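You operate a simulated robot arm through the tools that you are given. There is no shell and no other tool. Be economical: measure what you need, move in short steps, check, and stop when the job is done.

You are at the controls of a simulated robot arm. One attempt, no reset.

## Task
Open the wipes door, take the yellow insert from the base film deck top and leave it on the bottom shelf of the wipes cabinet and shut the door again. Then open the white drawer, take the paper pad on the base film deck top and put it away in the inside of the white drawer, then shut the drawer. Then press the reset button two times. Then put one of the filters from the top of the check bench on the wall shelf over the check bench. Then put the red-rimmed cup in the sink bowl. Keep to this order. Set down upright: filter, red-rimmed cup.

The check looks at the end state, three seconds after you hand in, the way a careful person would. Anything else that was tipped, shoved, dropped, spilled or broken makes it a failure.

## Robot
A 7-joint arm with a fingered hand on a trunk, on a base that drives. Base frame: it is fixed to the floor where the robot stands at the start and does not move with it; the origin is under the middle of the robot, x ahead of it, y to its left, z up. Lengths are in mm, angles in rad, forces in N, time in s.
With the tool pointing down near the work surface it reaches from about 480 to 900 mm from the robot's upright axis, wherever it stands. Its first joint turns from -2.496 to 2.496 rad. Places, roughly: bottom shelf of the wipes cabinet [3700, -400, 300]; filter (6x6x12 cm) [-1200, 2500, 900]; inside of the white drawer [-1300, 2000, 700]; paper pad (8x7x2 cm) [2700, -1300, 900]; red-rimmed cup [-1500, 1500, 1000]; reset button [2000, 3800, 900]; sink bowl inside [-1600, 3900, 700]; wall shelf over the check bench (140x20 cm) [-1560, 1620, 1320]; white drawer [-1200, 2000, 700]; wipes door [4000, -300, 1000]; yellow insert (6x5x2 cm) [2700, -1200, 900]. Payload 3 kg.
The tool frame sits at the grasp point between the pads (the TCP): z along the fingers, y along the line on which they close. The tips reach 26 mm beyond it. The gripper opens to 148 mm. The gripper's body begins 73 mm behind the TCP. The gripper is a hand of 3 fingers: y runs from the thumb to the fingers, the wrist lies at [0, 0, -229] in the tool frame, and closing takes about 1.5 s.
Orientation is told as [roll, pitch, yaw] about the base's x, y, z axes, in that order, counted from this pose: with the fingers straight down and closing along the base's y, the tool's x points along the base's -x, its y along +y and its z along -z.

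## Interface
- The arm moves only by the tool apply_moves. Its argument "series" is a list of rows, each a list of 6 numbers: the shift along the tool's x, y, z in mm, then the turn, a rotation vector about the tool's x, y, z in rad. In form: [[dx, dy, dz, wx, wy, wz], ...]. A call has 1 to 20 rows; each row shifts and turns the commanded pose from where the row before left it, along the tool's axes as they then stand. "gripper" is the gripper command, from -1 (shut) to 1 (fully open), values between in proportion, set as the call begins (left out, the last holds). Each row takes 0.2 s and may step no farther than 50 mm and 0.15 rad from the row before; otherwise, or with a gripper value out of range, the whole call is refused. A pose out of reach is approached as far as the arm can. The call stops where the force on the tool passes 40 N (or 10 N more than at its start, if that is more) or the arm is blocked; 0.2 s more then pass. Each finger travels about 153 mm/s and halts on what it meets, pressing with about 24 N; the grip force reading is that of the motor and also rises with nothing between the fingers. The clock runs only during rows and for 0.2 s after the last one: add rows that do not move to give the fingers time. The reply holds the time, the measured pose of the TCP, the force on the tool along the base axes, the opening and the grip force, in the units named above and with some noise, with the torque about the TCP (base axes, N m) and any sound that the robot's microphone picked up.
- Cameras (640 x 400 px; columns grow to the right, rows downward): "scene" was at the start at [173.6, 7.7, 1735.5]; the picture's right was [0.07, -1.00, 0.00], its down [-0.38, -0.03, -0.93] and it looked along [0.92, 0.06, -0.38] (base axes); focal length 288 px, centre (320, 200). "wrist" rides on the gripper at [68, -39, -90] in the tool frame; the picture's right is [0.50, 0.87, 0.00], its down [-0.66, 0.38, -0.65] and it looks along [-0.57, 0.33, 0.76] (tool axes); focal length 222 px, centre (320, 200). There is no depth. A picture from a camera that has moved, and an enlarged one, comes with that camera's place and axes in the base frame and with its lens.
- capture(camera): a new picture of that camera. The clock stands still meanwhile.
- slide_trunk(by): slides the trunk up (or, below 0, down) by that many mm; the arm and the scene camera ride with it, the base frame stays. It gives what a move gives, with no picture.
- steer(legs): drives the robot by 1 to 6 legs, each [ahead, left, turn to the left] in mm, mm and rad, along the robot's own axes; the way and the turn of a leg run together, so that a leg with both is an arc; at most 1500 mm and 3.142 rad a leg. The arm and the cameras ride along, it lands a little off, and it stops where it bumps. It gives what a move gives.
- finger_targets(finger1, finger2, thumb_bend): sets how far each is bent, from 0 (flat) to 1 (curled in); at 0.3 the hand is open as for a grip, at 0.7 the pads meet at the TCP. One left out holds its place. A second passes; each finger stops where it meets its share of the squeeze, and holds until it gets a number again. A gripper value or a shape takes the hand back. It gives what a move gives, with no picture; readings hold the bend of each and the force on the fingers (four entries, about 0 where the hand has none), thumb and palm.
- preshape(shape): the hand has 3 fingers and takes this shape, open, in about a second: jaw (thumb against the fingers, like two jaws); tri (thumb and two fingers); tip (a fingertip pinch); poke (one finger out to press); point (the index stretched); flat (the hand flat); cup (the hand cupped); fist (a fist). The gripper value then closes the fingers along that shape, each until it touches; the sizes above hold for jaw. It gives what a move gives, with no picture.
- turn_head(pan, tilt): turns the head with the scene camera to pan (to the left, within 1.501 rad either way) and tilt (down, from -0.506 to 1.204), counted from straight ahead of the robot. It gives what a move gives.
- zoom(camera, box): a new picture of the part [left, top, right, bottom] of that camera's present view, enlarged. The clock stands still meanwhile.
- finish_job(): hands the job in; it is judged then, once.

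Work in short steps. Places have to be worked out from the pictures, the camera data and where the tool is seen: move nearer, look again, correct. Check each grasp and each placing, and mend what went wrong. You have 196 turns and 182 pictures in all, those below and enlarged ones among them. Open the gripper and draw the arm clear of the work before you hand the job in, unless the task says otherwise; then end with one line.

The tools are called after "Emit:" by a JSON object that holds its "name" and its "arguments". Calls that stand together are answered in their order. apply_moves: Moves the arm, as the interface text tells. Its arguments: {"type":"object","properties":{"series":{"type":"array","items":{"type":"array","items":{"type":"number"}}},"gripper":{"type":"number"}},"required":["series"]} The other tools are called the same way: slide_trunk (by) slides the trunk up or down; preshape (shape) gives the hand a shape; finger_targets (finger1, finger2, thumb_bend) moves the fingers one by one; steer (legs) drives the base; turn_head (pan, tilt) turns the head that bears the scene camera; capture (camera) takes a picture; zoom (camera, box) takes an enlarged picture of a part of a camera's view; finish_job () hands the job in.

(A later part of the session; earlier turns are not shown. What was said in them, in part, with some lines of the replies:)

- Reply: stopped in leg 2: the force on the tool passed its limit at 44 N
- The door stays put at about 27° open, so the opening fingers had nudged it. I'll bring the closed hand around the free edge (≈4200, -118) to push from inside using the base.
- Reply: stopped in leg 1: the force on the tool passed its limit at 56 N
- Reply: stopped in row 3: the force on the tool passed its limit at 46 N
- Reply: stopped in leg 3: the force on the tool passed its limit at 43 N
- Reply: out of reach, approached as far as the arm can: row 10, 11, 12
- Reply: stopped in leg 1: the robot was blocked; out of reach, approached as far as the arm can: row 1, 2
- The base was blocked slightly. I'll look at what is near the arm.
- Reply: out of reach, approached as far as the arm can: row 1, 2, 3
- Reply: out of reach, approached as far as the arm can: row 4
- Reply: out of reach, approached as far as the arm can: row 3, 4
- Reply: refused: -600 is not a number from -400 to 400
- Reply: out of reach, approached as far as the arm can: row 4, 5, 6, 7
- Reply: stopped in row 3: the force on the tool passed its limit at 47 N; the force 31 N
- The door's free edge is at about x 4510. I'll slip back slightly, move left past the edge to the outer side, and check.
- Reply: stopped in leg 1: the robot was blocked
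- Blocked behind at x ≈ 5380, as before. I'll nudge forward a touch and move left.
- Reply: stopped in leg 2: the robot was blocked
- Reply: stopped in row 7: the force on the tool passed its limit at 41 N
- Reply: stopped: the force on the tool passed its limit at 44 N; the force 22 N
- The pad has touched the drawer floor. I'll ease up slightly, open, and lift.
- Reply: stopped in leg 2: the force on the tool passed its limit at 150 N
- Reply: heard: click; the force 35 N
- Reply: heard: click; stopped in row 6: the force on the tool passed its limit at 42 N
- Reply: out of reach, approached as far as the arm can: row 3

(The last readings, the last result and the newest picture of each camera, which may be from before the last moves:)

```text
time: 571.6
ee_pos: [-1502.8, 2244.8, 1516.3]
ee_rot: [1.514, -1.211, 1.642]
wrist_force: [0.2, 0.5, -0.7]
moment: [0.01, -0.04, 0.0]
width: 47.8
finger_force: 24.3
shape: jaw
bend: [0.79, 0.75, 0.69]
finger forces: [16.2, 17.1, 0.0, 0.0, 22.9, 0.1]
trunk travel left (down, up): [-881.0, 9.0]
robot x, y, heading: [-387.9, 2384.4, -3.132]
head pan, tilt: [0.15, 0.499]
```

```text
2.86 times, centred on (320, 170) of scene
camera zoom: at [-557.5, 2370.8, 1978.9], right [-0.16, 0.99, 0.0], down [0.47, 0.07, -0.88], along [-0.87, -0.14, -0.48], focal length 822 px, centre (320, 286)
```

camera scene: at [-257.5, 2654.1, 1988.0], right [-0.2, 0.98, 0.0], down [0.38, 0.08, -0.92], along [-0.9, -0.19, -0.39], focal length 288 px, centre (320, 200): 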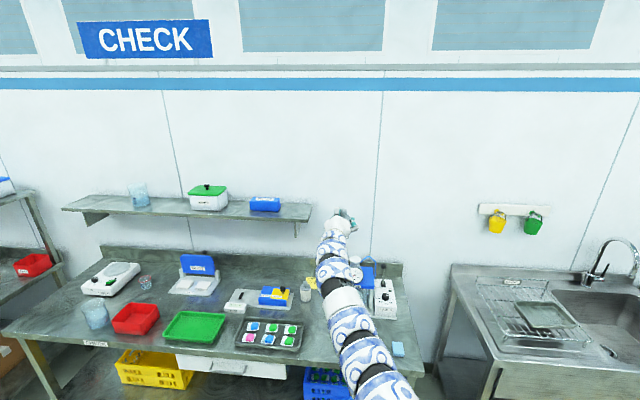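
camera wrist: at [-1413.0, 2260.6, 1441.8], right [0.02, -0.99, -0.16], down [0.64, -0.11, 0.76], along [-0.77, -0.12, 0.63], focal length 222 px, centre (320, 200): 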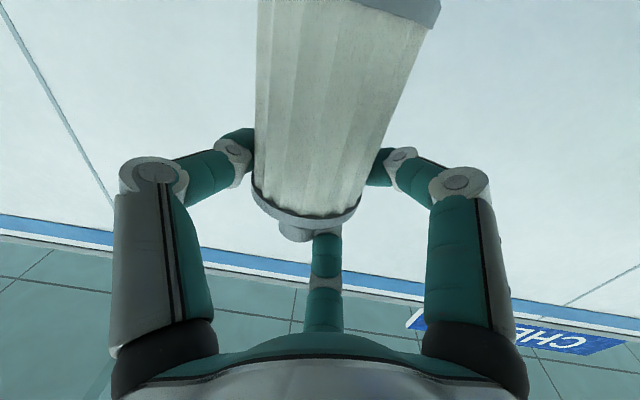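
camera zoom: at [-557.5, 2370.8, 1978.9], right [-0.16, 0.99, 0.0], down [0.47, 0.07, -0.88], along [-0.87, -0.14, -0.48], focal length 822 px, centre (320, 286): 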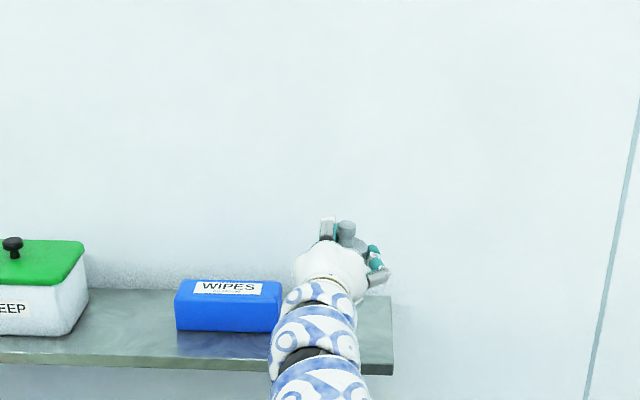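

The shelf is at z ≈ 1325 with its front at x ≈ -1520. I'll go 95 mm deeper, then lower 95 mm and check with the wrist camera.

Emit:
{"name": "steer", "arguments": {"legs": [[95, 0, 0]]}}

Emit:
{"name": "slide_trunk", "arguments": {"by": -95}}

Emit:
{"name": "capture", "arguments": {"camera": "wrist"}}

Emit:
{"name": "zoom", "arguments": {"camera": "scene", "box": [220, 100, 420, 240]}}

```text
time: 572.7
ee_pos: [-1599.0, 2243.7, 1515.7]
ee_rot: [1.51, -1.211, 1.647]
wrist_force: [0.1, 0.4, -0.9]
moment: [-0.02, 0.0, -0.02]
width: 47.8
finger_force: 23.8
shape: jaw
bend: [0.79, 0.75, 0.69]
finger forces: [16.2, 17.1, 0.1, 0.1, 22.9, 0.1]
trunk travel left (down, up): [-881.0, 9.0]
robot x, y, heading: [-479.0, 2385.1, -3.131]
head pan, tilt: [0.15, 0.499]
```

```text
time: 574.0
ee_pos: [-1598.2, 2243.5, 1422.1]
ee_rot: [1.513, -1.211, 1.644]
wrist_force: [-0.5, 0.2, -0.8]
moment: [-0.02, -0.03, -0.02]
width: 47.9
finger_force: 23.7
shape: jaw
bend: [0.79, 0.75, 0.69]
finger forces: [16.1, 17.2, 0.0, 0.0, 22.8, 0.0]
trunk travel left (down, up): [-786.0, 104.0]
robot x, y, heading: [-482.2, 2384.2, -3.134]
head pan, tilt: [0.15, 0.499]
```

```text
46 pictures are left
camera wrist: at [-1506.7, 2259.7, 1347.8], right [0.02, -0.99, -0.16], down [0.64, -0.11, 0.76], along [-0.77, -0.12, 0.63], focal length 222 px, centre (320, 200)
```

wrist: 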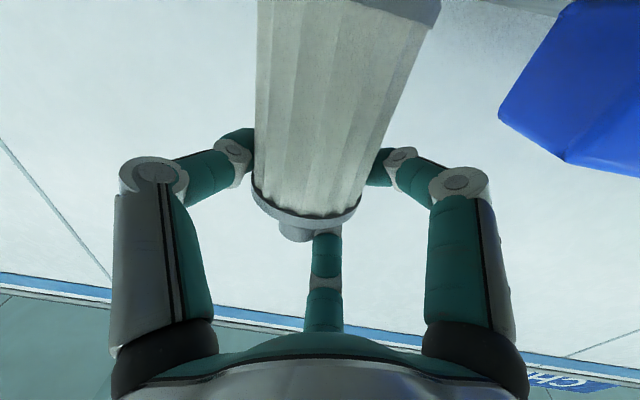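

```text
2.86 times, centred on (320, 170) of scene
camera zoom: at [-652.6, 2370.1, 1883.9], right [-0.16, 0.99, 0.0], down [0.47, 0.07, -0.88], along [-0.87, -0.14, -0.48], focal length 822 px, centre (320, 286)
```

zoom: 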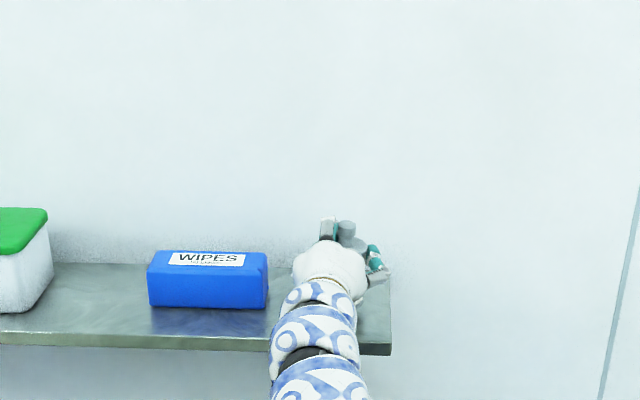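

Position looks right: clear of the box and inside the edges. I'll lower in small steps and watch the force.

Emit:
{"name": "slide_trunk", "arguments": {"by": -12}}

Emit:
{"name": "slide_trunk", "arguments": {"by": -6}}

Emit:
{"name": "slide_trunk", "arguments": {"by": -5}}

```text
time: 574.6
ee_pos: [-1598.5, 2244.6, 1410.5]
ee_rot: [1.515, -1.212, 1.643]
wrist_force: [0.3, -0.8, -0.1]
moment: [0.01, 0.01, 0.0]
width: 47.8
finger_force: 23.6
shape: jaw
bend: [0.79, 0.75, 0.69]
finger forces: [16.0, 17.1, 0.1, 0.0, 22.8, 0.0]
trunk travel left (down, up): [-774.0, 116.0]
robot x, y, heading: [-482.3, 2382.9, -3.133]
head pan, tilt: [0.15, 0.499]
```

```text
time: 575.2
ee_pos: [-1598.5, 2243.6, 1405.0]
ee_rot: [1.521, -1.212, 1.637]
wrist_force: [-1.6, -0.4, 11.5]
moment: [0.29, 0.19, 0.07]
width: 47.7
finger_force: 24.1
shape: jaw
bend: [0.79, 0.75, 0.69]
finger forces: [17.4, 21.5, 0.1, 0.0, 25.0, 0.0]
trunk travel left (down, up): [-768.0, 122.0]
robot x, y, heading: [-483.5, 2385.8, -3.135]
head pan, tilt: [0.15, 0.499]
```

```text
time: 575.7
ee_pos: [-1597.4, 2243.8, 1404.0]
ee_rot: [1.531, -1.21, 1.628]
wrist_force: [-8.5, -0.9, 28.8]
moment: [0.79, 0.55, 0.23]
width: 46.6
finger_force: 24.2
shape: jaw
bend: [0.79, 0.75, 0.69]
finger forces: [18.7, 25.0, 0.1, 0.0, 29.7, 0.0]
trunk travel left (down, up): [-763.0, 127.0]
robot x, y, heading: [-479.5, 2384.3, -3.136]
head pan, tilt: [0.15, 0.499]
```

Firm contact, so the base is on the shelf. I'll relieve 4 mm, then open slowly.

Emit:
{"name": "slide_trunk", "arguments": {"by": 4}}

Emit:
{"name": "apply_moves", "arguments": {"series": [[0, 0, 0, 0, 0, 0], [0, 0, 0, 0, 0, 0], [0, 0, 0, 0, 0, 0]], "gripper": -0.15}}

Emit:
{"name": "apply_moves", "arguments": {"series": [[0, 0, 0, 0, 0, 0], [0, 0, 0, 0, 0, 0], [0, 0, 0, 0, 0, 0]], "gripper": 0.25}}

Emit:
{"name": "capture", "arguments": {"camera": "wrist"}}

```text
time: 576.2
ee_pos: [-1595.4, 2244.3, 1404.9]
ee_rot: [1.519, -1.212, 1.64]
wrist_force: [-5.3, -0.3, 22.4]
moment: [0.71, 0.44, 0.21]
width: 46.0
finger_force: 24.0
shape: jaw
bend: [0.79, 0.75, 0.69]
finger forces: [18.1, 23.2, 0.0, 0.0, 28.7, 0.0]
trunk travel left (down, up): [-767.0, 123.0]
robot x, y, heading: [-485.9, 2382.4, -3.132]
head pan, tilt: [0.15, 0.499]
```

```text
time: 577.0
ee_pos: [-1599.0, 2243.5, 1400.2]
ee_rot: [1.51, -1.212, 1.648]
wrist_force: [-1.0, 0.0, 0.8]
moment: [-0.01, 0.0, -0.02]
width: 62.6
finger_force: 0.0
shape: jaw
bend: [0.77, 0.77, 0.7]
finger forces: [0.0, 0.0, 0.0, 0.0, 0.0, 0.1]
trunk travel left (down, up): [-767.0, 123.0]
robot x, y, heading: [-482.6, 2384.6, -3.133]
head pan, tilt: [0.15, 0.499]
```

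```text
time: 577.9
ee_pos: [-1597.8, 2243.4, 1402.8]
ee_rot: [1.513, -1.211, 1.645]
wrist_force: [0.7, 0.9, 0.6]
moment: [0.03, -0.02, 0.0]
width: 91.6
finger_force: 0.0
shape: jaw
bend: [0.31, 0.31, 0.7]
finger forces: [0.0, 0.0, 0.1, 0.1, 0.0, 0.1]
trunk travel left (down, up): [-767.0, 123.0]
robot x, y, heading: [-486.9, 2380.8, -3.132]
head pan, tilt: [0.15, 0.499]
```

```text
44 pictures are left
camera wrist: at [-1506.6, 2259.7, 1328.6], right [0.02, -0.99, -0.16], down [0.64, -0.11, 0.76], along [-0.77, -0.12, 0.63], focal length 222 px, centre (320, 200)
```

wrist: 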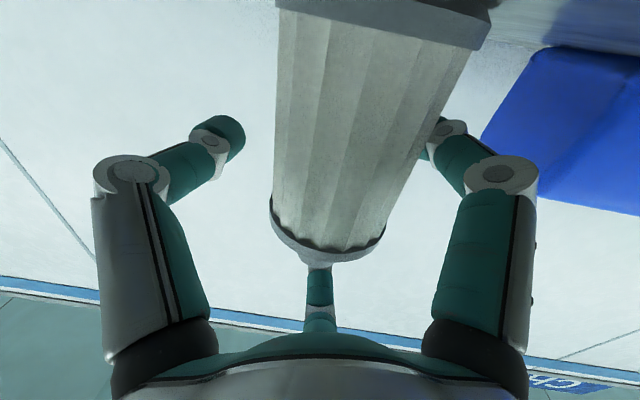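

The filter stands on the shelf. The right digit is close to it, so I'll shift 9 mm away and then withdraw straight back.

Emit:
{"name": "apply_moves", "arguments": {"series": [[3.2, 8.5, 0, 0, 0, 0]]}}

Emit:
{"name": "steer", "arguments": {"legs": [[-120, 0, 0], [-300, 0, 0]]}}

Emit:
{"name": "capture", "arguments": {"camera": "scene"}}

```text
time: 578.2
ee_pos: [-1598.9, 2236.4, 1403.2]
ee_rot: [1.514, -1.211, 1.643]
wrist_force: [-0.2, 0.3, -0.1]
moment: [0.0, 0.01, 0.0]
width: 91.8
finger_force: 0.0
shape: jaw
bend: [0.31, 0.31, 0.7]
finger forces: [0.0, 0.0, 0.0, 0.0, 0.0, 0.1]
trunk travel left (down, up): [-767.0, 123.0]
robot x, y, heading: [-483.3, 2381.2, -3.136]
head pan, tilt: [0.15, 0.499]
```

```text
time: 581.1
ee_pos: [-1177.3, 2238.6, 1403.4]
ee_rot: [1.515, -1.211, 1.642]
wrist_force: [0.5, 0.4, -0.3]
moment: [0.04, -0.01, 0.01]
width: 91.8
finger_force: 0.0
shape: jaw
bend: [0.31, 0.31, 0.7]
finger forces: [0.1, 0.1, 0.0, 0.0, 0.0, 0.0]
trunk travel left (down, up): [-767.0, 123.0]
robot x, y, heading: [-61.9, 2384.0, -3.138]
head pan, tilt: [0.15, 0.499]
```

```text
43 pictures are left
camera scene: at [-231.1, 2372.8, 1865.0], right [-0.16, 0.99, 0.0], down [0.47, 0.07, -0.88], along [-0.87, -0.14, -0.48], focal length 288 px, centre (320, 200)
```

scene: 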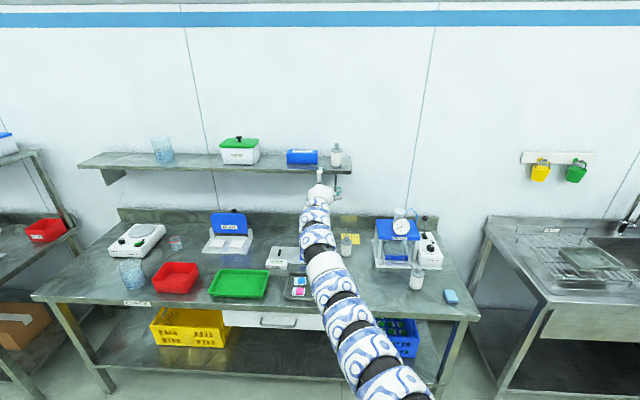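

The filter stands upright on the wall shelf. Next is the cup, so I'll undo the roll and bring the tool to pointing down.

Emit:
{"name": "apply_moves", "arguments": {"series": [[0, 0, 0, 0, 0, -0.12], [0, 0, 0, 0, 0, -0.12], [0, 0, 0, 0, 0, -0.12], [32, 0, -2, 0, 0.14, 0], [32, 0, -2, 0, 0.14, 0], [32, 0, -2, 0, 0.14, 0], [32, 0, -2, 0, 0.14, 0], [32, 0, -2, 0, 0.14, 0], [32, 0, -2, 0, 0.14, 0], [32, 0, -2, 0, 0.14, 0], [32, 0, -2, 0, 0.14, 0], [32, 0, -2, 0, 0.14, 0], [32, 0, -2, 0, 0.14, 0], [32, 0, -2, 0, 0.14, 0]], "gripper": 0.8}}

Emit:
{"name": "steer", "arguments": {"legs": [[0, 880, 0]]}}

Emit:
{"name": "turn_head", "arguments": {"pan": 0.1, "tilt": 0.6}}

Emit:
{"name": "capture", "arguments": {"camera": "scene"}}

```text
time: 584.1
ee_pos: [-952.9, 2242.6, 1177.0]
ee_rot: [-0.001, -0.01, -3.123]
wrist_force: [0.3, 0.5, -0.2]
moment: [-0.01, 0.04, 0.0]
width: 133.2
finger_force: 0.2
shape: jaw
bend: [0.25, 0.25, 0.34]
finger forces: [0.0, 0.1, 0.1, 0.1, 0.0, 0.0]
trunk travel left (down, up): [-767.0, 123.0]
robot x, y, heading: [-63.8, 2384.9, -3.132]
head pan, tilt: [0.15, 0.499]
```

```text
time: 588.8
ee_pos: [-951.0, 1370.6, 1177.1]
ee_rot: [-0.002, -0.009, -3.125]
wrist_force: [0.1, 0.1, 0.3]
moment: [-0.02, 0.0, -0.01]
width: 133.2
finger_force: 0.1
shape: jaw
bend: [0.25, 0.25, 0.34]
finger forces: [0.0, 0.0, 0.0, 0.1, 0.0, 0.1]
trunk travel left (down, up): [-767.0, 123.0]
robot x, y, heading: [-58.8, 1507.6, 3.137]
head pan, tilt: [0.15, 0.499]
```

```text
time: 589.4
ee_pos: [-951.2, 1371.6, 1177.3]
ee_rot: [-0.002, -0.012, -3.127]
wrist_force: [0.7, 1.2, -0.5]
moment: [0.0, 0.01, 0.04]
width: 132.9
finger_force: 0.0
shape: jaw
bend: [0.25, 0.25, 0.34]
finger forces: [0.0, 0.0, 0.1, 0.0, 0.0, 0.0]
trunk travel left (down, up): [-767.0, 123.0]
robot x, y, heading: [-59.8, 1513.9, 3.143]
head pan, tilt: [0.099, 0.6]
```

```text
42 pictures are left
camera scene: at [-228.3, 1502.3, 1855.8], right [-0.1, 1.0, 0.0], down [0.56, 0.06, -0.83], along [-0.82, -0.08, -0.56], focal length 288 px, centre (320, 200)
```

scene: 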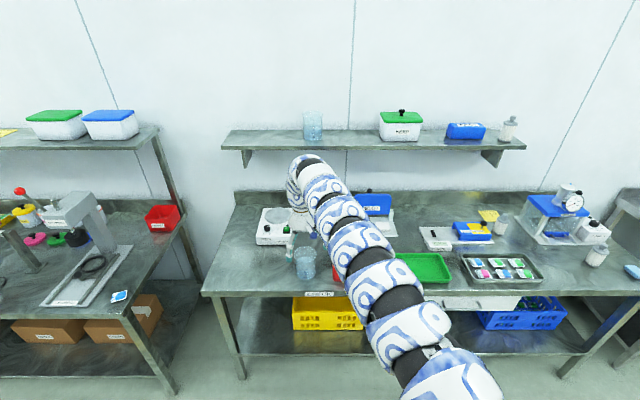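

The arm hides the cup, so I'll move forward 300 mm with the hand high and use the wrist camera.

Emit:
{"name": "steer", "arguments": {"legs": [[300, 0, 0]]}}

Emit:
{"name": "capture", "arguments": {"camera": "wrist"}}

```text
time: 591.5
ee_pos: [-1254.2, 1368.3, 1175.3]
ee_rot: [0.0, -0.009, -3.126]
wrist_force: [-0.3, 0.5, 0.4]
moment: [0.01, -0.02, 0.01]
width: 133.2
finger_force: 0.1
shape: jaw
bend: [0.25, 0.25, 0.34]
finger forces: [0.1, 0.1, 0.0, 0.1, 0.0, 0.0]
trunk travel left (down, up): [-767.0, 123.0]
robot x, y, heading: [-363.7, 1509.8, -3.136]
head pan, tilt: [0.099, 0.6]
```

```text
41 pictures are left
camera wrist: at [-1186.1, 1410.0, 1266.5], right [0.51, -0.86, -0.01], down [-0.64, -0.39, 0.66], along [-0.57, -0.34, -0.75], focal length 222 px, centre (320, 200)
```

wrist: 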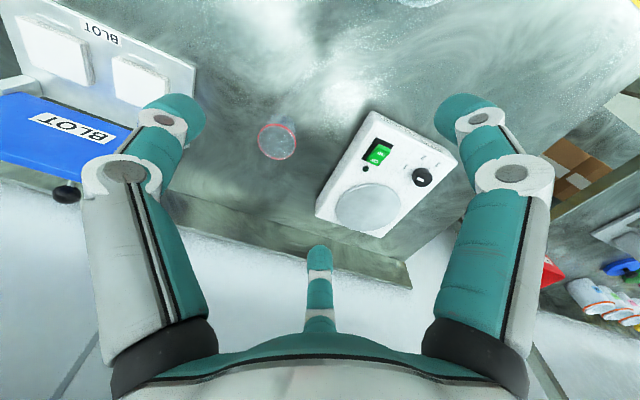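

The cup's rim centre is at about (-1368, 1385), about 62 mm wide, with clear space around it. I'll centre over it and lower to z ≈ 1000.

Emit:
{"name": "steer", "arguments": {"legs": [[113, -17, 0]]}}

Emit:
{"name": "slide_trunk", "arguments": {"by": -165}}

Emit:
{"name": "capture", "arguments": {"camera": "wrist"}}

```text
time: 592.7
ee_pos: [-1367.7, 1385.6, 1175.2]
ee_rot: [-0.002, -0.01, -3.127]
wrist_force: [-0.7, 0.4, 0.3]
moment: [-0.02, -0.03, -0.01]
width: 133.0
finger_force: 0.1
shape: jaw
bend: [0.25, 0.25, 0.34]
finger forces: [0.0, 0.0, 0.0, 0.0, 0.0, 0.0]
trunk travel left (down, up): [-767.0, 123.0]
robot x, y, heading: [-476.3, 1526.6, -3.145]
head pan, tilt: [0.099, 0.6]
```

```text
time: 594.6
ee_pos: [-1365.3, 1385.9, 1011.2]
ee_rot: [-0.002, -0.01, -3.127]
wrist_force: [-0.4, -0.5, 0.8]
moment: [0.0, -0.01, -0.02]
width: 133.1
finger_force: 0.0
shape: jaw
bend: [0.25, 0.25, 0.34]
finger forces: [0.0, 0.0, 0.1, 0.0, 0.1, 0.0]
trunk travel left (down, up): [-602.0, 288.0]
robot x, y, heading: [-474.2, 1525.1, -3.141]
head pan, tilt: [0.099, 0.6]
```

```text
40 pictures are left
camera wrist: at [-1297.9, 1427.0, 1102.2], right [0.51, -0.86, -0.01], down [-0.64, -0.39, 0.66], along [-0.57, -0.33, -0.75], focal length 222 px, centre (320, 200)
```

wrist: 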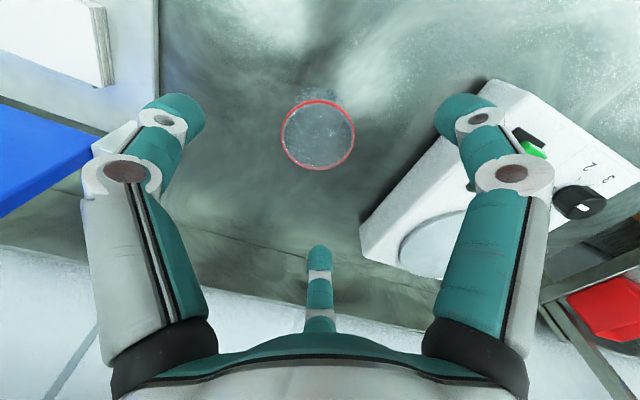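

Well centred, with the rim at z ≈ 925. I'll narrow the opening slightly, lower to z ≈ 915, and check.

Emit:
{"name": "apply_moves", "arguments": {"series": [[4, -3, 0, 0, 0, 0], [0, 0, 0, 0, 0, 0]], "gripper": 0.5}}

Emit:
{"name": "slide_trunk", "arguments": {"by": -96}}

Emit:
{"name": "capture", "arguments": {"camera": "wrist"}}

```text
time: 595.2
ee_pos: [-1361.8, 1388.5, 1011.3]
ee_rot: [-0.003, -0.01, -3.126]
wrist_force: [-0.4, -0.2, 0.4]
moment: [0.02, 0.0, 0.02]
width: 111.5
finger_force: 0.0
shape: jaw
bend: [0.26, 0.26, 0.55]
finger forces: [0.0, 0.1, 0.1, 0.0, 0.0, 0.0]
trunk travel left (down, up): [-602.0, 288.0]
robot x, y, heading: [-476.3, 1527.8, -3.137]
head pan, tilt: [0.099, 0.6]
```

```text
time: 596.5
ee_pos: [-1362.5, 1389.0, 915.8]
ee_rot: [-0.002, -0.01, -3.125]
wrist_force: [0.1, 0.0, 0.9]
moment: [0.0, -0.01, 0.03]
width: 111.4
finger_force: 0.0
shape: jaw
bend: [0.26, 0.26, 0.55]
finger forces: [0.1, 0.1, 0.1, 0.0, 0.1, 0.0]
trunk travel left (down, up): [-506.0, 384.0]
robot x, y, heading: [-476.0, 1524.0, -3.144]
head pan, tilt: [0.099, 0.6]
```

```text
39 pictures are left
camera wrist: at [-1293.8, 1429.8, 1006.0], right [0.51, -0.86, -0.01], down [-0.64, -0.39, 0.66], along [-0.57, -0.33, -0.75], focal length 222 px, centre (320, 200)
```

wrist: 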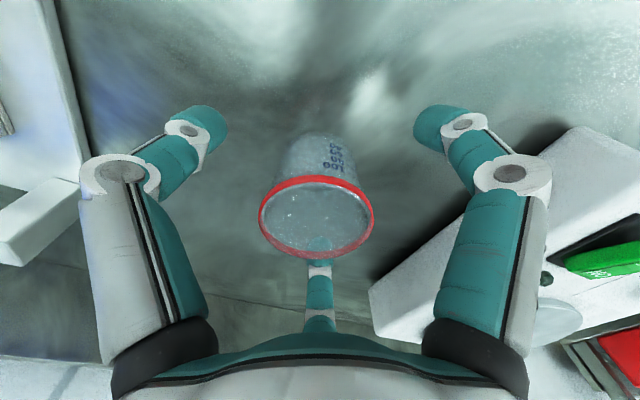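

The cup centre is about 8 mm further in. I'll correct and then close slowly.

Emit:
{"name": "apply_moves", "arguments": {"series": [[-8, 1, 0, 0, 0, 0]]}}

Emit:
{"name": "apply_moves", "arguments": {"series": [[0, 0, 0, 0, 0, 0], [0, 0, 0, 0, 0, 0], [0, 0, 0, 0, 0, 0], [0, 0, 0, 0, 0, 0], [0, 0, 0, 0, 0, 0], [0, 0, 0, 0, 0, 0]], "gripper": -1}}

Emit:
{"name": "capture", "arguments": {"camera": "wrist"}}

```text
time: 596.9
ee_pos: [-1369.9, 1390.5, 916.1]
ee_rot: [-0.001, -0.01, -3.127]
wrist_force: [0.7, 0.6, -0.3]
moment: [0.02, -0.03, -0.01]
width: 111.1
finger_force: 0.1
shape: jaw
bend: [0.26, 0.26, 0.55]
finger forces: [0.1, 0.1, 0.1, 0.0, 0.0, 0.0]
trunk travel left (down, up): [-506.0, 384.0]
robot x, y, heading: [-474.7, 1521.5, -3.137]
head pan, tilt: [0.099, 0.6]
```

```text
time: 598.3
ee_pos: [-1370.0, 1388.4, 916.0]
ee_rot: [-0.002, -0.01, -3.123]
wrist_force: [0.6, -0.3, 0.4]
moment: [-0.04, 0.01, 0.02]
width: 50.1
finger_force: 23.8
shape: jaw
bend: [0.77, 0.77, 0.7]
finger forces: [21.1, 22.2, 0.0, 0.0, 20.7, 0.0]
trunk travel left (down, up): [-506.0, 384.0]
robot x, y, heading: [-477.6, 1525.0, -3.14]
head pan, tilt: [0.099, 0.6]
```

```text
38 pictures are left
camera wrist: at [-1301.4, 1429.0, 1006.0], right [0.51, -0.86, -0.01], down [-0.64, -0.39, 0.66], along [-0.57, -0.34, -0.75], focal length 222 px, centre (320, 200)
```

wrist: 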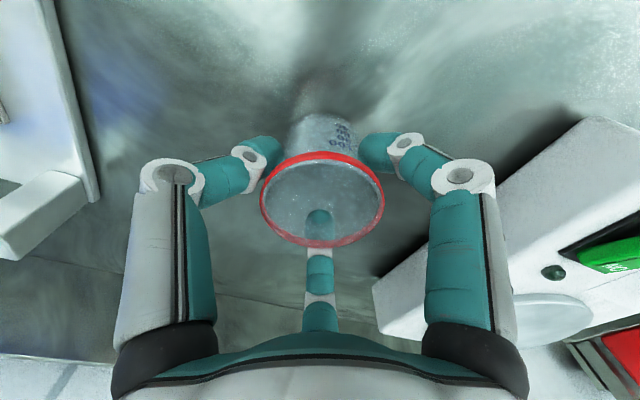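

The cup is held evenly by all three digits. I'll lift straight up and back away from the bench.

Emit:
{"name": "slide_trunk", "arguments": {"by": 280}}

Emit:
{"name": "steer", "arguments": {"legs": [[-450, 0, 0]]}}

Emit:
{"name": "capture", "arguments": {"camera": "wrist"}}

```text
time: 601.1
ee_pos: [-1369.7, 1387.3, 1196.1]
ee_rot: [-0.003, -0.011, -3.126]
wrist_force: [-0.4, -0.2, -0.1]
moment: [0.0, 0.02, -0.01]
width: 49.7
finger_force: 23.8
shape: jaw
bend: [0.77, 0.77, 0.7]
finger forces: [21.1, 22.3, 0.0, 0.0, 20.8, 0.0]
trunk travel left (down, up): [-786.0, 104.0]
robot x, y, heading: [-472.4, 1531.1, -3.137]
head pan, tilt: [0.099, 0.6]
```

```text
time: 603.8
ee_pos: [-920.5, 1387.7, 1196.5]
ee_rot: [-0.002, -0.012, -3.126]
wrist_force: [-1.1, -0.8, -1.2]
moment: [-0.04, 0.03, 0.01]
width: 49.7
finger_force: 24.1
shape: jaw
bend: [0.77, 0.77, 0.7]
finger forces: [21.0, 22.3, 0.0, 0.0, 20.8, 0.0]
trunk travel left (down, up): [-786.0, 104.0]
robot x, y, heading: [-24.9, 1529.9, -3.141]
head pan, tilt: [0.099, 0.6]
```

```text
37 pictures are left
camera wrist: at [-851.9, 1428.9, 1286.5], right [0.52, -0.86, -0.01], down [-0.64, -0.39, 0.66], along [-0.57, -0.34, -0.75], focal length 222 px, centre (320, 200)
```

wrist: 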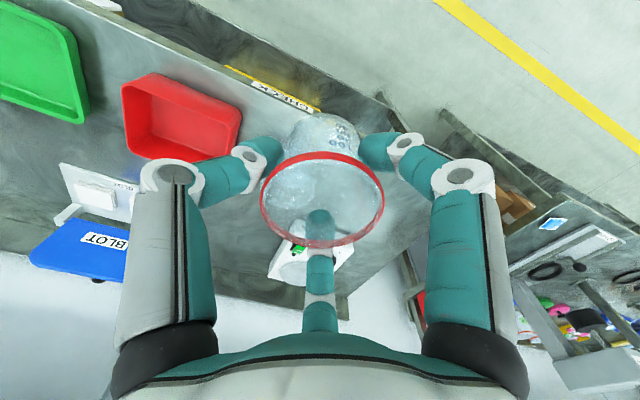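

The cup is secure. I'll strafe along the aisle to the sink.

Emit:
{"name": "steer", "arguments": {"legs": [[0, -1150, 0], [0, -1150, 0]]}}

Emit:
{"name": "turn_head", "arguments": {"pan": -0.1, "tilt": 0.6}}

Emit:
{"name": "capture", "arguments": {"camera": "scene"}}

```text
time: 615.1
ee_pos: [-948.6, 3656.5, 1195.6]
ee_rot: [-0.002, -0.012, -3.1]
wrist_force: [-0.7, -0.1, -0.6]
moment: [0.0, -0.02, -0.04]
width: 50.1
finger_force: 25.0
shape: jaw
bend: [0.77, 0.77, 0.7]
finger forces: [21.1, 22.4, 0.1, 0.0, 20.8, 0.0]
trunk travel left (down, up): [-786.0, 104.0]
robot x, y, heading: [-57.6, 3812.1, -3.116]
head pan, tilt: [0.099, 0.6]
```

```text
time: 615.8
ee_pos: [-947.8, 3656.2, 1196.6]
ee_rot: [0.0, -0.012, -3.103]
wrist_force: [0.0, -0.6, -0.6]
moment: [0.01, 0.07, 0.01]
width: 50.0
finger_force: 24.6
shape: jaw
bend: [0.77, 0.77, 0.7]
finger forces: [21.1, 22.4, 0.0, 0.0, 20.8, 0.1]
trunk travel left (down, up): [-786.0, 104.0]
robot x, y, heading: [-56.8, 3816.4, -3.117]
head pan, tilt: [-0.099, 0.6]
```

```text
36 pictures are left
camera scene: at [-225.2, 3821.3, 1874.8], right [0.07, 1.0, 0.0], down [0.56, -0.04, -0.82], along [-0.82, 0.06, -0.57], focal length 288 px, centre (320, 200)
```

scene: 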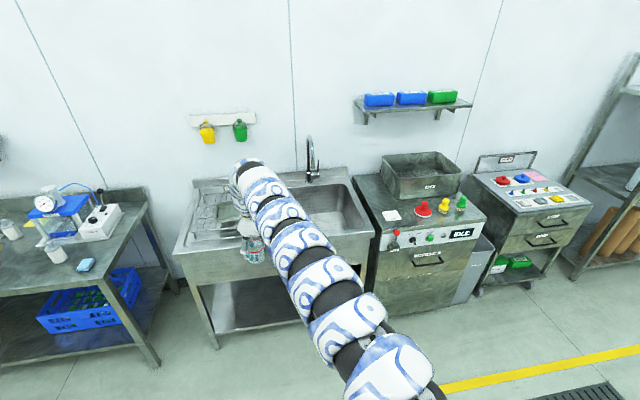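

The bowl spans about x -1430…-1830, y 3730…4145, with the faucet near y 3870. I'll go over its front-right part at about (-1550, 4010) and look.

Emit:
{"name": "steer", "arguments": {"legs": [[0, 0, -0.025], [0, -345, 0], [540, 0, 0]]}}

Emit:
{"name": "capture", "arguments": {"camera": "wrist"}}

Emit:
{"name": "turn_head", "arguments": {"pan": 0.1, "tilt": 0.7}}

Emit:
{"name": "capture", "arguments": {"camera": "scene"}}

```text
time: 621.1
ee_pos: [-1493.5, 4014.8, 1195.3]
ee_rot: [-0.002, -0.011, -3.122]
wrist_force: [-0.4, -0.4, 0.0]
moment: [-0.01, -0.02, 0.01]
width: 49.7
finger_force: 24.1
shape: jaw
bend: [0.77, 0.77, 0.7]
finger forces: [21.2, 22.4, 0.0, 0.0, 20.8, 0.0]
trunk travel left (down, up): [-786.0, 104.0]
robot x, y, heading: [-594.1, 4155.4, -3.138]
head pan, tilt: [-0.099, 0.6]
```

```text
35 pictures are left
camera wrist: at [-1424.3, 4055.5, 1285.6], right [0.52, -0.86, -0.01], down [-0.64, -0.39, 0.66], along [-0.57, -0.34, -0.75], focal length 222 px, centre (320, 200)
```

wrist: 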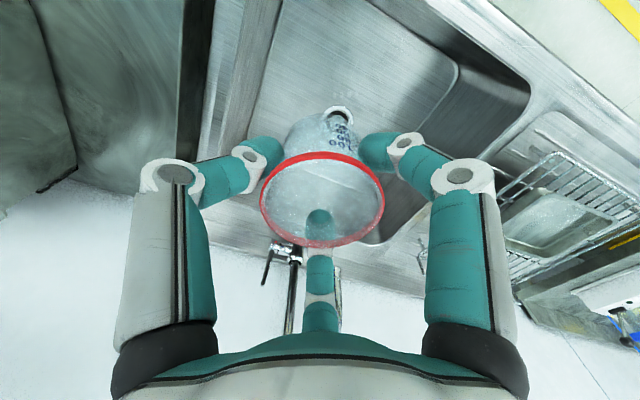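

```text
time: 621.8
ee_pos: [-1491.7, 4014.4, 1196.4]
ee_rot: [-0.002, -0.012, -3.123]
wrist_force: [-0.4, -0.2, -0.1]
moment: [-0.01, -0.03, -0.01]
width: 50.0
finger_force: 24.4
shape: jaw
bend: [0.77, 0.77, 0.7]
finger forces: [21.1, 22.4, 0.1, 0.0, 20.8, 0.0]
trunk travel left (down, up): [-786.0, 104.0]
robot x, y, heading: [-600.9, 4154.7, -3.139]
head pan, tilt: [0.099, 0.7]
```

```text
34 pictures are left
camera scene: at [-761.8, 4147.3, 1866.2], right [-0.1, 0.99, 0.0], down [0.64, 0.07, -0.77], along [-0.76, -0.08, -0.64], focal length 288 px, centre (320, 200)
```

scene: 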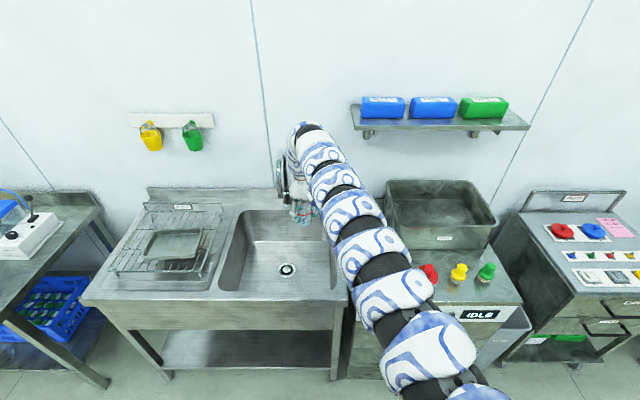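

I can see the bowl (drain at about (-1600, 3900)). I'll go 45 mm further in, then lower into the bowl in stages.

Emit:
{"name": "steer", "arguments": {"legs": [[45, 15, 0]]}}

Emit:
{"name": "slide_trunk", "arguments": {"by": -300}}

Emit:
{"name": "capture", "arguments": {"camera": "wrist"}}

Emit:
{"name": "capture", "arguments": {"camera": "scene"}}

```text
time: 622.8
ee_pos: [-1538.3, 3998.1, 1193.9]
ee_rot: [-0.001, -0.009, -3.122]
wrist_force: [-0.2, -0.5, -0.5]
moment: [0.03, -0.03, 0.04]
width: 49.8
finger_force: 23.8
shape: jaw
bend: [0.77, 0.77, 0.7]
finger forces: [21.0, 22.4, 0.0, 0.1, 20.9, 0.1]
trunk travel left (down, up): [-786.0, 104.0]
robot x, y, heading: [-640.3, 4142.6, -3.138]
head pan, tilt: [0.099, 0.7]
```

```text
time: 625.8
ee_pos: [-1536.3, 3998.1, 896.3]
ee_rot: [-0.002, -0.013, -3.123]
wrist_force: [0.0, -0.4, 0.0]
moment: [0.01, 0.02, -0.02]
width: 49.7
finger_force: 23.7
shape: jaw
bend: [0.77, 0.77, 0.7]
finger forces: [21.1, 22.4, 0.0, 0.1, 20.7, 0.0]
trunk travel left (down, up): [-486.0, 404.0]
robot x, y, heading: [-641.2, 4134.7, -3.133]
head pan, tilt: [0.099, 0.7]
```

```text
33 pictures are left
camera wrist: at [-1469.0, 4040.0, 986.1], right [0.52, -0.86, -0.01], down [-0.64, -0.39, 0.66], along [-0.57, -0.34, -0.75], focal length 222 px, centre (320, 200)
```

wrist: 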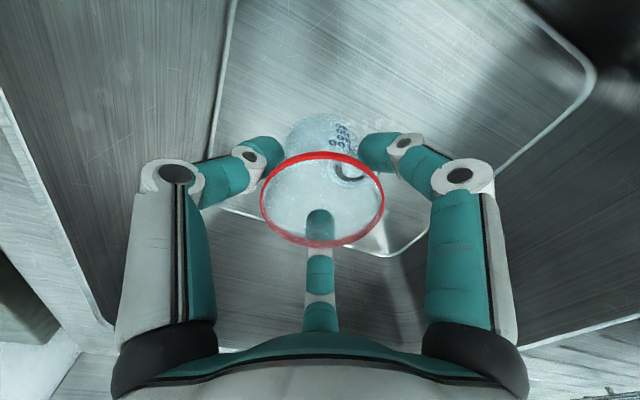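

```text
32 pictures are left
camera scene: at [-807.1, 4131.8, 1566.2], right [-0.1, 0.99, 0.0], down [0.64, 0.07, -0.76], along [-0.76, -0.08, -0.64], focal length 288 px, centre (320, 200)
```

scene: 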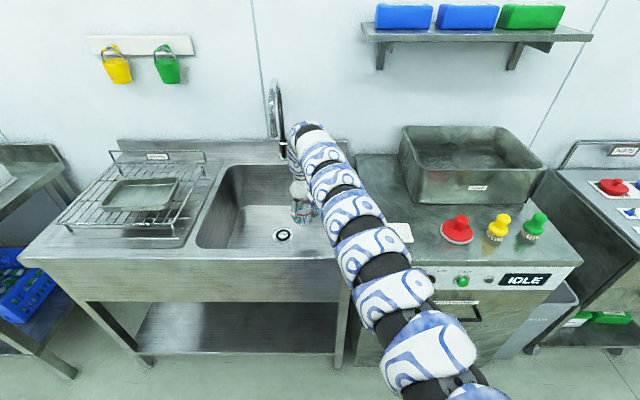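

The cup is inside the bowl, over its flat bottom. I'll continue down in stages with force checks.

Emit:
{"name": "slide_trunk", "arguments": {"by": -115}}

Emit:
{"name": "capture", "arguments": {"camera": "wrist"}}

```text
time: 627.2
ee_pos: [-1538.6, 3999.3, 780.6]
ee_rot: [-0.003, -0.012, -3.121]
wrist_force: [0.0, -0.1, -0.4]
moment: [0.0, -0.02, -0.02]
width: 49.7
finger_force: 24.1
shape: jaw
bend: [0.77, 0.77, 0.7]
finger forces: [21.1, 22.4, 0.1, 0.1, 20.7, 0.1]
trunk travel left (down, up): [-371.0, 519.0]
robot x, y, heading: [-642.7, 4142.0, -3.134]
head pan, tilt: [0.099, 0.7]
```

```text
31 pictures are left
camera wrist: at [-1469.0, 4040.0, 871.1], right [0.52, -0.86, -0.01], down [-0.64, -0.39, 0.66], along [-0.57, -0.34, -0.75], focal length 222 px, centre (320, 200)
```

wrist: 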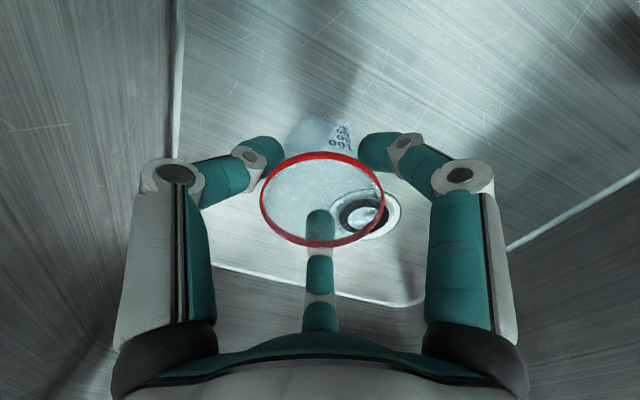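

The bowl floor is at about z 690. I'll lower 30, then 5 mm at a time.

Emit:
{"name": "slide_trunk", "arguments": {"by": -28}}

Emit:
{"name": "slide_trunk", "arguments": {"by": -6}}

Emit:
{"name": "slide_trunk", "arguments": {"by": -5}}

```text
time: 627.9
ee_pos: [-1537.2, 3997.7, 751.7]
ee_rot: [-0.002, -0.014, -3.122]
wrist_force: [0.2, 0.1, -0.9]
moment: [0.02, 0.02, 0.05]
width: 49.8
finger_force: 23.7
shape: jaw
bend: [0.77, 0.77, 0.7]
finger forces: [21.0, 22.4, 0.0, 0.1, 20.7, 0.1]
trunk travel left (down, up): [-343.0, 547.0]
robot x, y, heading: [-644.8, 4143.6, -3.136]
head pan, tilt: [0.099, 0.7]
```

```text
time: 628.5
ee_pos: [-1537.6, 3999.1, 746.0]
ee_rot: [-0.001, -0.012, -3.123]
wrist_force: [0.6, 0.1, -0.7]
moment: [0.01, 0.0, -0.02]
width: 49.8
finger_force: 24.1
shape: jaw
bend: [0.77, 0.77, 0.7]
finger forces: [21.1, 22.4, 0.0, 0.1, 20.8, 0.1]
trunk travel left (down, up): [-337.0, 553.0]
robot x, y, heading: [-643.7, 4141.8, -3.136]
head pan, tilt: [0.099, 0.7]
```

```text
time: 629.0
ee_pos: [-1537.3, 3998.7, 741.8]
ee_rot: [-0.001, -0.012, -3.122]
wrist_force: [-0.8, -0.1, -0.4]
moment: [-0.04, -0.03, 0.0]
width: 50.1
finger_force: 24.4
shape: jaw
bend: [0.77, 0.77, 0.7]
finger forces: [21.1, 22.4, 0.0, 0.0, 20.8, 0.0]
trunk travel left (down, up): [-332.0, 558.0]
robot x, y, heading: [-643.8, 4143.9, -3.14]
head pan, tilt: [0.099, 0.7]
```

No contact yet, so I'll go on in 5 mm steps.

Emit:
{"name": "slide_trunk", "arguments": {"by": -5}}

Emit:
{"name": "slide_trunk", "arguments": {"by": -5}}

Emit:
{"name": "slide_trunk", "arguments": {"by": -4}}

```text
time: 629.6
ee_pos: [-1537.5, 3998.6, 736.3]
ee_rot: [-0.001, -0.013, -3.122]
wrist_force: [-0.8, 0.2, -0.3]
moment: [0.01, -0.03, 0.05]
width: 49.9
finger_force: 24.1
shape: jaw
bend: [0.77, 0.77, 0.7]
finger forces: [21.1, 22.5, 0.0, 0.0, 20.9, 0.1]
trunk travel left (down, up): [-327.0, 563.0]
robot x, y, heading: [-645.2, 4143.3, -3.135]
head pan, tilt: [0.099, 0.7]
```

```text
time: 630.1
ee_pos: [-1537.9, 3998.5, 731.1]
ee_rot: [-0.001, -0.013, -3.123]
wrist_force: [0.9, -0.2, 0.7]
moment: [0.02, -0.02, -0.01]
width: 50.0
finger_force: 23.9
shape: jaw
bend: [0.77, 0.77, 0.7]
finger forces: [21.3, 22.7, 0.1, 0.0, 21.0, 0.1]
trunk travel left (down, up): [-322.0, 568.0]
robot x, y, heading: [-645.9, 4141.9, -3.139]
head pan, tilt: [0.099, 0.7]
```

```text
time: 630.6
ee_pos: [-1536.1, 3999.3, 730.5]
ee_rot: [0.002, -0.018, -3.123]
wrist_force: [-0.1, 0.8, 19.9]
moment: [0.07, 0.02, 0.02]
width: 50.5
finger_force: 24.0
shape: jaw
bend: [0.77, 0.77, 0.7]
finger forces: [23.8, 25.1, 0.0, 0.0, 24.0, 0.0]
trunk travel left (down, up): [-318.0, 572.0]
robot x, y, heading: [-639.2, 4141.4, -3.133]
head pan, tilt: [0.099, 0.7]
```

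The cup is on the bowl floor (20 N). I'll relieve 3 mm, open, and check.

Emit:
{"name": "slide_trunk", "arguments": {"by": 3}}

Emit:
{"name": "apply_moves", "arguments": {"series": [[0, 0, 0, 0, 0, 0], [0, 0, 0, 0, 0, 0], [0, 0, 0, 0, 0, 0]], "gripper": 0.1}}

Emit:
{"name": "apply_moves", "arguments": {"series": [[0, 0, 0, 0, 0, 0], [0, 0, 0, 0, 0, 0], [0, 0, 0, 0, 0, 0]], "gripper": 0.6}}

Emit:
{"name": "capture", "arguments": {"camera": "wrist"}}

```text
time: 631.2
ee_pos: [-1536.7, 3997.9, 730.6]
ee_rot: [-0.003, -0.013, -3.121]
wrist_force: [-2.8, -0.7, 9.9]
moment: [0.03, 0.12, 0.03]
width: 50.3
finger_force: 24.2
shape: jaw
bend: [0.77, 0.77, 0.7]
finger forces: [23.0, 26.0, 0.1, 0.1, 22.8, 0.0]
trunk travel left (down, up): [-321.0, 569.0]
robot x, y, heading: [-640.8, 4140.9, -3.138]
head pan, tilt: [0.099, 0.7]
```

```text
time: 632.0
ee_pos: [-1536.4, 3997.9, 730.4]
ee_rot: [-0.002, -0.011, -3.123]
wrist_force: [0.0, -0.5, 0.7]
moment: [0.04, 0.0, 0.02]
width: 80.8
finger_force: 0.1
shape: jaw
bend: [0.34, 0.34, 0.7]
finger forces: [0.1, 0.0, 0.0, 0.0, 0.1, 0.0]
trunk travel left (down, up): [-321.0, 569.0]
robot x, y, heading: [-641.1, 4140.5, -3.138]
head pan, tilt: [0.099, 0.7]
```

```text
time: 632.8
ee_pos: [-1536.9, 3999.0, 730.8]
ee_rot: [0.0, -0.01, -3.122]
wrist_force: [0.5, -0.4, -0.6]
moment: [-0.01, 0.04, -0.01]
width: 118.2
finger_force: 0.0
shape: jaw
bend: [0.26, 0.26, 0.48]
finger forces: [0.1, 0.1, 0.0, 0.1, 0.2, 0.0]
trunk travel left (down, up): [-321.0, 569.0]
robot x, y, heading: [-644.3, 4137.7, -3.132]
head pan, tilt: [0.099, 0.7]
```

```text
30 pictures are left
camera wrist: at [-1469.0, 4040.0, 821.0], right [0.52, -0.86, -0.01], down [-0.64, -0.39, 0.66], along [-0.57, -0.34, -0.75], focal length 222 px, centre (320, 200)
```

wrist: 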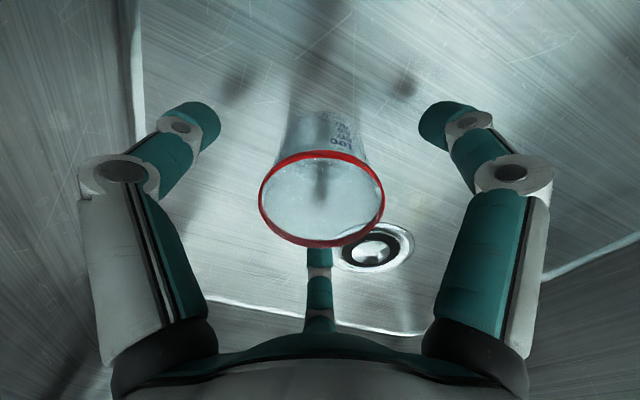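

The cup stands upright and free. I'll rise straight up, back away, and verify everything.

Emit:
{"name": "slide_trunk", "arguments": {"by": 150}}

Emit:
{"name": "slide_trunk", "arguments": {"by": 300}}

Emit:
{"name": "steer", "arguments": {"legs": [[-700, 0, 0]]}}

Emit:
{"name": "turn_head", "arguments": {"pan": 0.2, "tilt": 0.55}}

Emit:
{"name": "capture", "arguments": {"camera": "scene"}}

Emit:
{"name": "turn_head", "arguments": {"pan": 0.9, "tilt": 0.4}}

Emit:
{"name": "capture", "arguments": {"camera": "scene"}}

```text
time: 634.5
ee_pos: [-1538.2, 3998.9, 880.7]
ee_rot: [-0.003, -0.011, -3.123]
wrist_force: [-0.7, -0.7, -0.2]
moment: [0.02, 0.02, -0.03]
width: 118.3
finger_force: 0.0
shape: jaw
bend: [0.26, 0.26, 0.48]
finger forces: [0.0, 0.1, 0.0, 0.0, 0.0, 0.0]
trunk travel left (down, up): [-471.0, 419.0]
robot x, y, heading: [-643.3, 4139.0, -3.138]
head pan, tilt: [0.099, 0.7]
```

```text
time: 637.5
ee_pos: [-1538.2, 3999.0, 1179.9]
ee_rot: [-0.001, -0.014, -3.123]
wrist_force: [0.1, 0.3, -0.4]
moment: [0.0, 0.03, 0.01]
width: 118.1
finger_force: 0.1
shape: jaw
bend: [0.26, 0.26, 0.48]
finger forces: [0.1, 0.0, 0.0, 0.0, 0.0, 0.1]
trunk travel left (down, up): [-771.0, 119.0]
robot x, y, heading: [-643.3, 4138.7, -3.136]
head pan, tilt: [0.099, 0.7]
```

```text
time: 641.4
ee_pos: [-838.7, 4004.8, 1181.4]
ee_rot: [-0.003, -0.013, -3.125]
wrist_force: [-0.5, -0.4, -0.1]
moment: [-0.01, 0.01, 0.02]
width: 117.9
finger_force: 0.0
shape: jaw
bend: [0.26, 0.26, 0.48]
finger forces: [0.0, 0.1, 0.0, 0.0, 0.0, 0.1]
trunk travel left (down, up): [-771.0, 119.0]
robot x, y, heading: [58.8, 4140.2, -3.14]
head pan, tilt: [0.099, 0.7]
```

```text
time: 642.0
ee_pos: [-837.8, 4005.1, 1181.8]
ee_rot: [-0.003, -0.012, -3.126]
wrist_force: [0.6, -0.8, 0.0]
moment: [0.01, 0.02, -0.01]
width: 118.1
finger_force: 0.1
shape: jaw
bend: [0.26, 0.26, 0.48]
finger forces: [0.0, 0.0, 0.0, 0.2, 0.1, 0.1]
trunk travel left (down, up): [-771.0, 119.0]
robot x, y, heading: [54.3, 4141.4, -3.141]
head pan, tilt: [0.201, 0.55]
```

```text
29 pictures are left
camera scene: at [-111.2, 4125.4, 1864.2], right [-0.2, 0.98, 0.0], down [0.51, 0.1, -0.85], along [-0.83, -0.17, -0.52], focal length 288 px, centre (320, 200)
```

scene: 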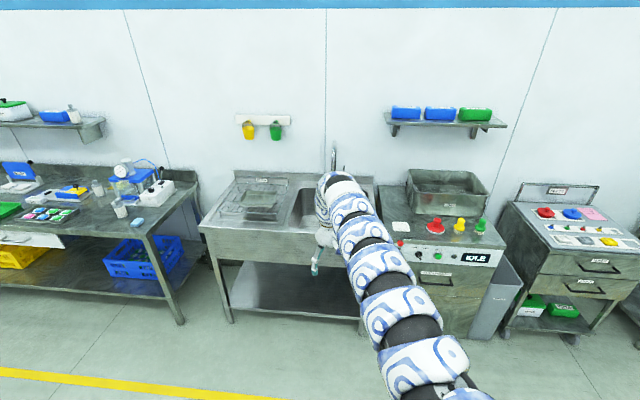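

```text
time: 643.1
ee_pos: [-837.5, 4004.6, 1179.7]
ee_rot: [-0.003, -0.012, -3.126]
wrist_force: [-0.7, -0.3, -0.6]
moment: [-0.03, 0.0, 0.0]
width: 118.2
finger_force: 0.1
shape: jaw
bend: [0.26, 0.26, 0.48]
finger forces: [0.1, 0.1, 0.0, 0.0, 0.0, 0.1]
trunk travel left (down, up): [-771.0, 119.0]
robot x, y, heading: [56.3, 4140.6, -3.139]
head pan, tilt: [0.901, 0.4]
```

```text
28 pictures are left
camera scene: at [-80.8, 4070.7, 1878.0], right [-0.78, 0.62, 0.0], down [0.24, 0.31, -0.92], along [-0.57, -0.72, -0.39], focal length 288 px, centre (320, 200)
```

scene: 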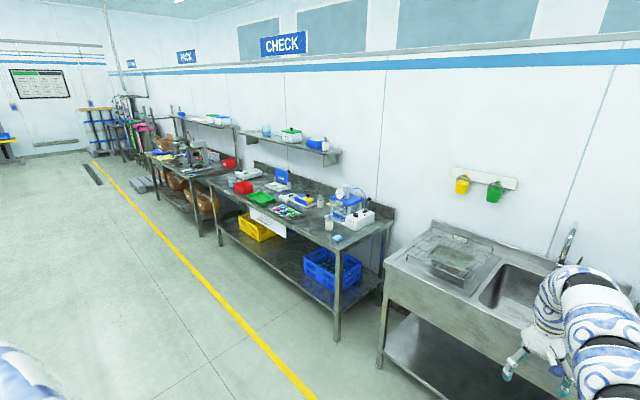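

The drawer seems to stick out a little in this view, so I'll zoom in to check.

Emit:
{"name": "zoom", "arguments": {"camera": "scene", "box": [200, 150, 400, 275]}}

```text
3.20 times, centred on (300, 212) of scene
camera zoom: at [-80.8, 4070.7, 1878.0], right [-0.78, 0.62, 0.0], down [0.24, 0.31, -0.92], along [-0.57, -0.72, -0.39], focal length 920 px, centre (384, 160)
```

zoom: 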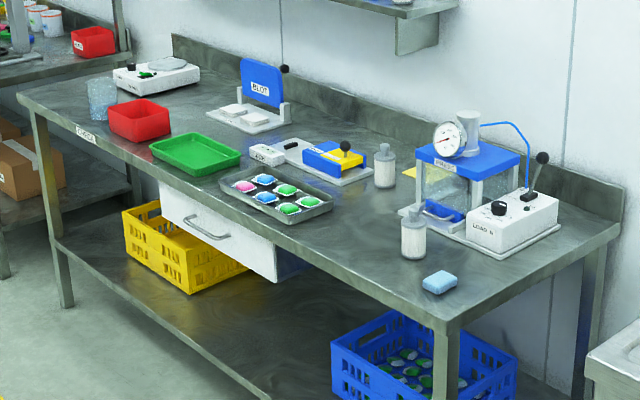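

The drawer is in, under the bench edge. Now I'll verify the cup in the sink and the filter from another spot.

Emit:
{"name": "steer", "arguments": {"legs": [[0, 700, 0]]}}

Emit:
{"name": "turn_head", "arguments": {"pan": -0.35, "tilt": 0.5}}

Emit:
{"name": "zoom", "arguments": {"camera": "scene", "box": [200, 120, 440, 270]}}

Emit:
{"name": "turn_head", "arguments": {"pan": 0.5, "tilt": 0.4}}

Emit:
{"name": "capture", "arguments": {"camera": "scene"}}

```text
time: 647.0
ee_pos: [-837.3, 3306.1, 1178.6]
ee_rot: [0.0, -0.013, -3.127]
wrist_force: [-0.4, -0.5, 0.2]
moment: [-0.02, 0.01, 0.02]
width: 118.0
finger_force: 0.0
shape: jaw
bend: [0.26, 0.26, 0.48]
finger forces: [0.1, 0.1, 0.0, 0.0, 0.0, 0.0]
trunk travel left (down, up): [-771.0, 119.0]
robot x, y, heading: [62.6, 3444.4, -3.139]
head pan, tilt: [0.901, 0.4]
```

```text
time: 648.4
ee_pos: [-837.0, 3307.0, 1180.9]
ee_rot: [-0.002, -0.011, -3.125]
wrist_force: [-0.1, 0.6, -0.2]
moment: [0.0, 0.0, 0.0]
width: 118.1
finger_force: 0.1
shape: jaw
bend: [0.26, 0.26, 0.48]
finger forces: [0.1, 0.0, 0.0, 0.1, 0.1, 0.0]
trunk travel left (down, up): [-771.0, 119.0]
robot x, y, heading: [54.4, 3441.5, -3.139]
head pan, tilt: [-0.351, 0.499]
```

```text
2.67 times, centred on (320, 195) of scene
camera zoom: at [-107.7, 3476.3, 1868.9], right [0.34, 0.94, 0.0], down [0.45, -0.16, -0.88], along [-0.83, 0.3, -0.48], focal length 767 px, centre (320, 213)
```

zoom: 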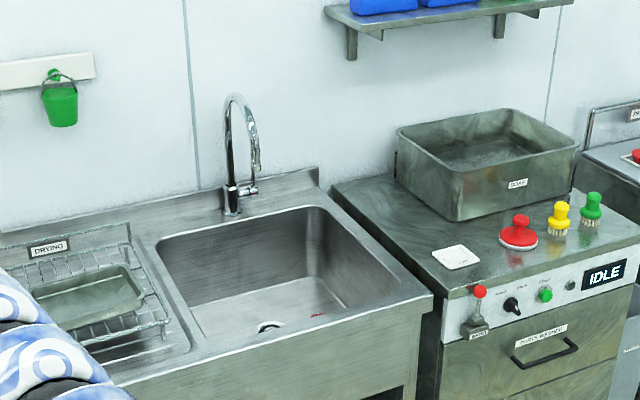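

```text
time: 649.5
ee_pos: [-836.7, 3306.0, 1180.5]
ee_rot: [0.0, -0.013, -3.126]
wrist_force: [-0.6, -0.2, 0.0]
moment: [0.01, 0.02, 0.0]
width: 118.3
finger_force: 0.1
shape: jaw
bend: [0.26, 0.26, 0.48]
finger forces: [0.1, 0.0, 0.0, 0.0, 0.1, 0.0]
trunk travel left (down, up): [-771.0, 119.0]
robot x, y, heading: [56.0, 3445.3, -3.135]
head pan, tilt: [0.499, 0.4]
```

```text
25 pictures are left
camera scene: at [-103.4, 3400.8, 1878.0], right [-0.48, 0.88, 0.0], down [0.34, 0.19, -0.92], along [-0.81, -0.44, -0.39], focal length 288 px, centre (320, 200)
```

scene: 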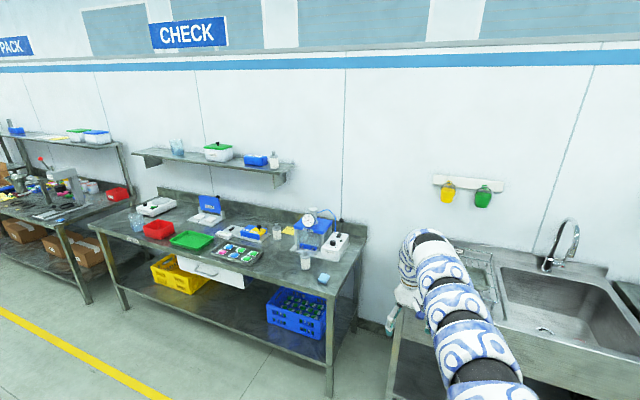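

Only the red rim peeks over the sink's front. I'll zoom once on the filter to confirm it's upright.

Emit:
{"name": "zoom", "arguments": {"camera": "scene", "box": [150, 130, 310, 230]}}

Emit:
{"name": "zoom", "arguments": {"camera": "scene", "box": [110, 190, 350, 340]}}

```text
4.00 times, centred on (230, 180) of scene
camera zoom: at [-103.4, 3400.8, 1878.0], right [-0.48, 0.88, 0.0], down [0.34, 0.19, -0.92], along [-0.81, -0.44, -0.39], focal length 1150 px, centre (680, 280)
```

zoom: 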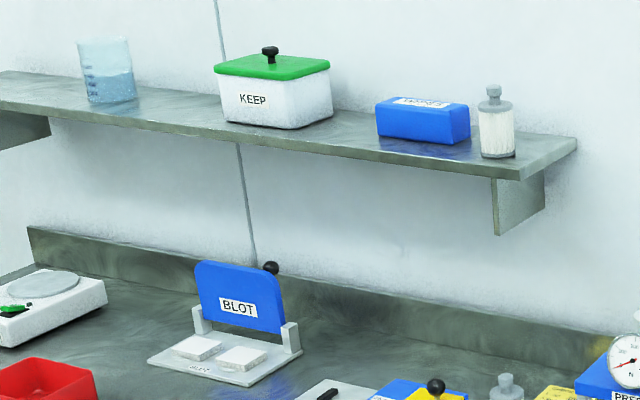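

```text
2.67 times, centred on (230, 265) of scene
camera zoom: at [-103.4, 3400.8, 1878.0], right [-0.48, 0.88, 0.0], down [0.34, 0.19, -0.92], along [-0.81, -0.44, -0.39], focal length 767 px, centre (560, 27)
```

zoom: 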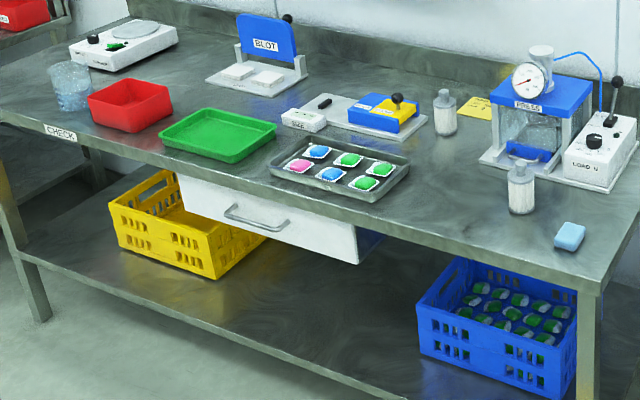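

Everything checks out: the filter is upright on the wall shelf, the drawer is shut, the cup is in the sink, and the arm is clear with the gripper open. Handing in.

Emit:
{"name": "finish_job", "arguments": {}}

```text
The job is handed in.
```

All steps were done in the order you gave and the job is handed in. The insert is on the bottom shelf behind the shut wipes door, and the pad is in the shut white drawer. Reset was pressed twice, with two clicks heard and the display at 0 pcs. The filter stands upright on the wall shelf. The cup was standing upright in the sink bowl when I let go, though in the last look only its red rim showed over the sink's edge.
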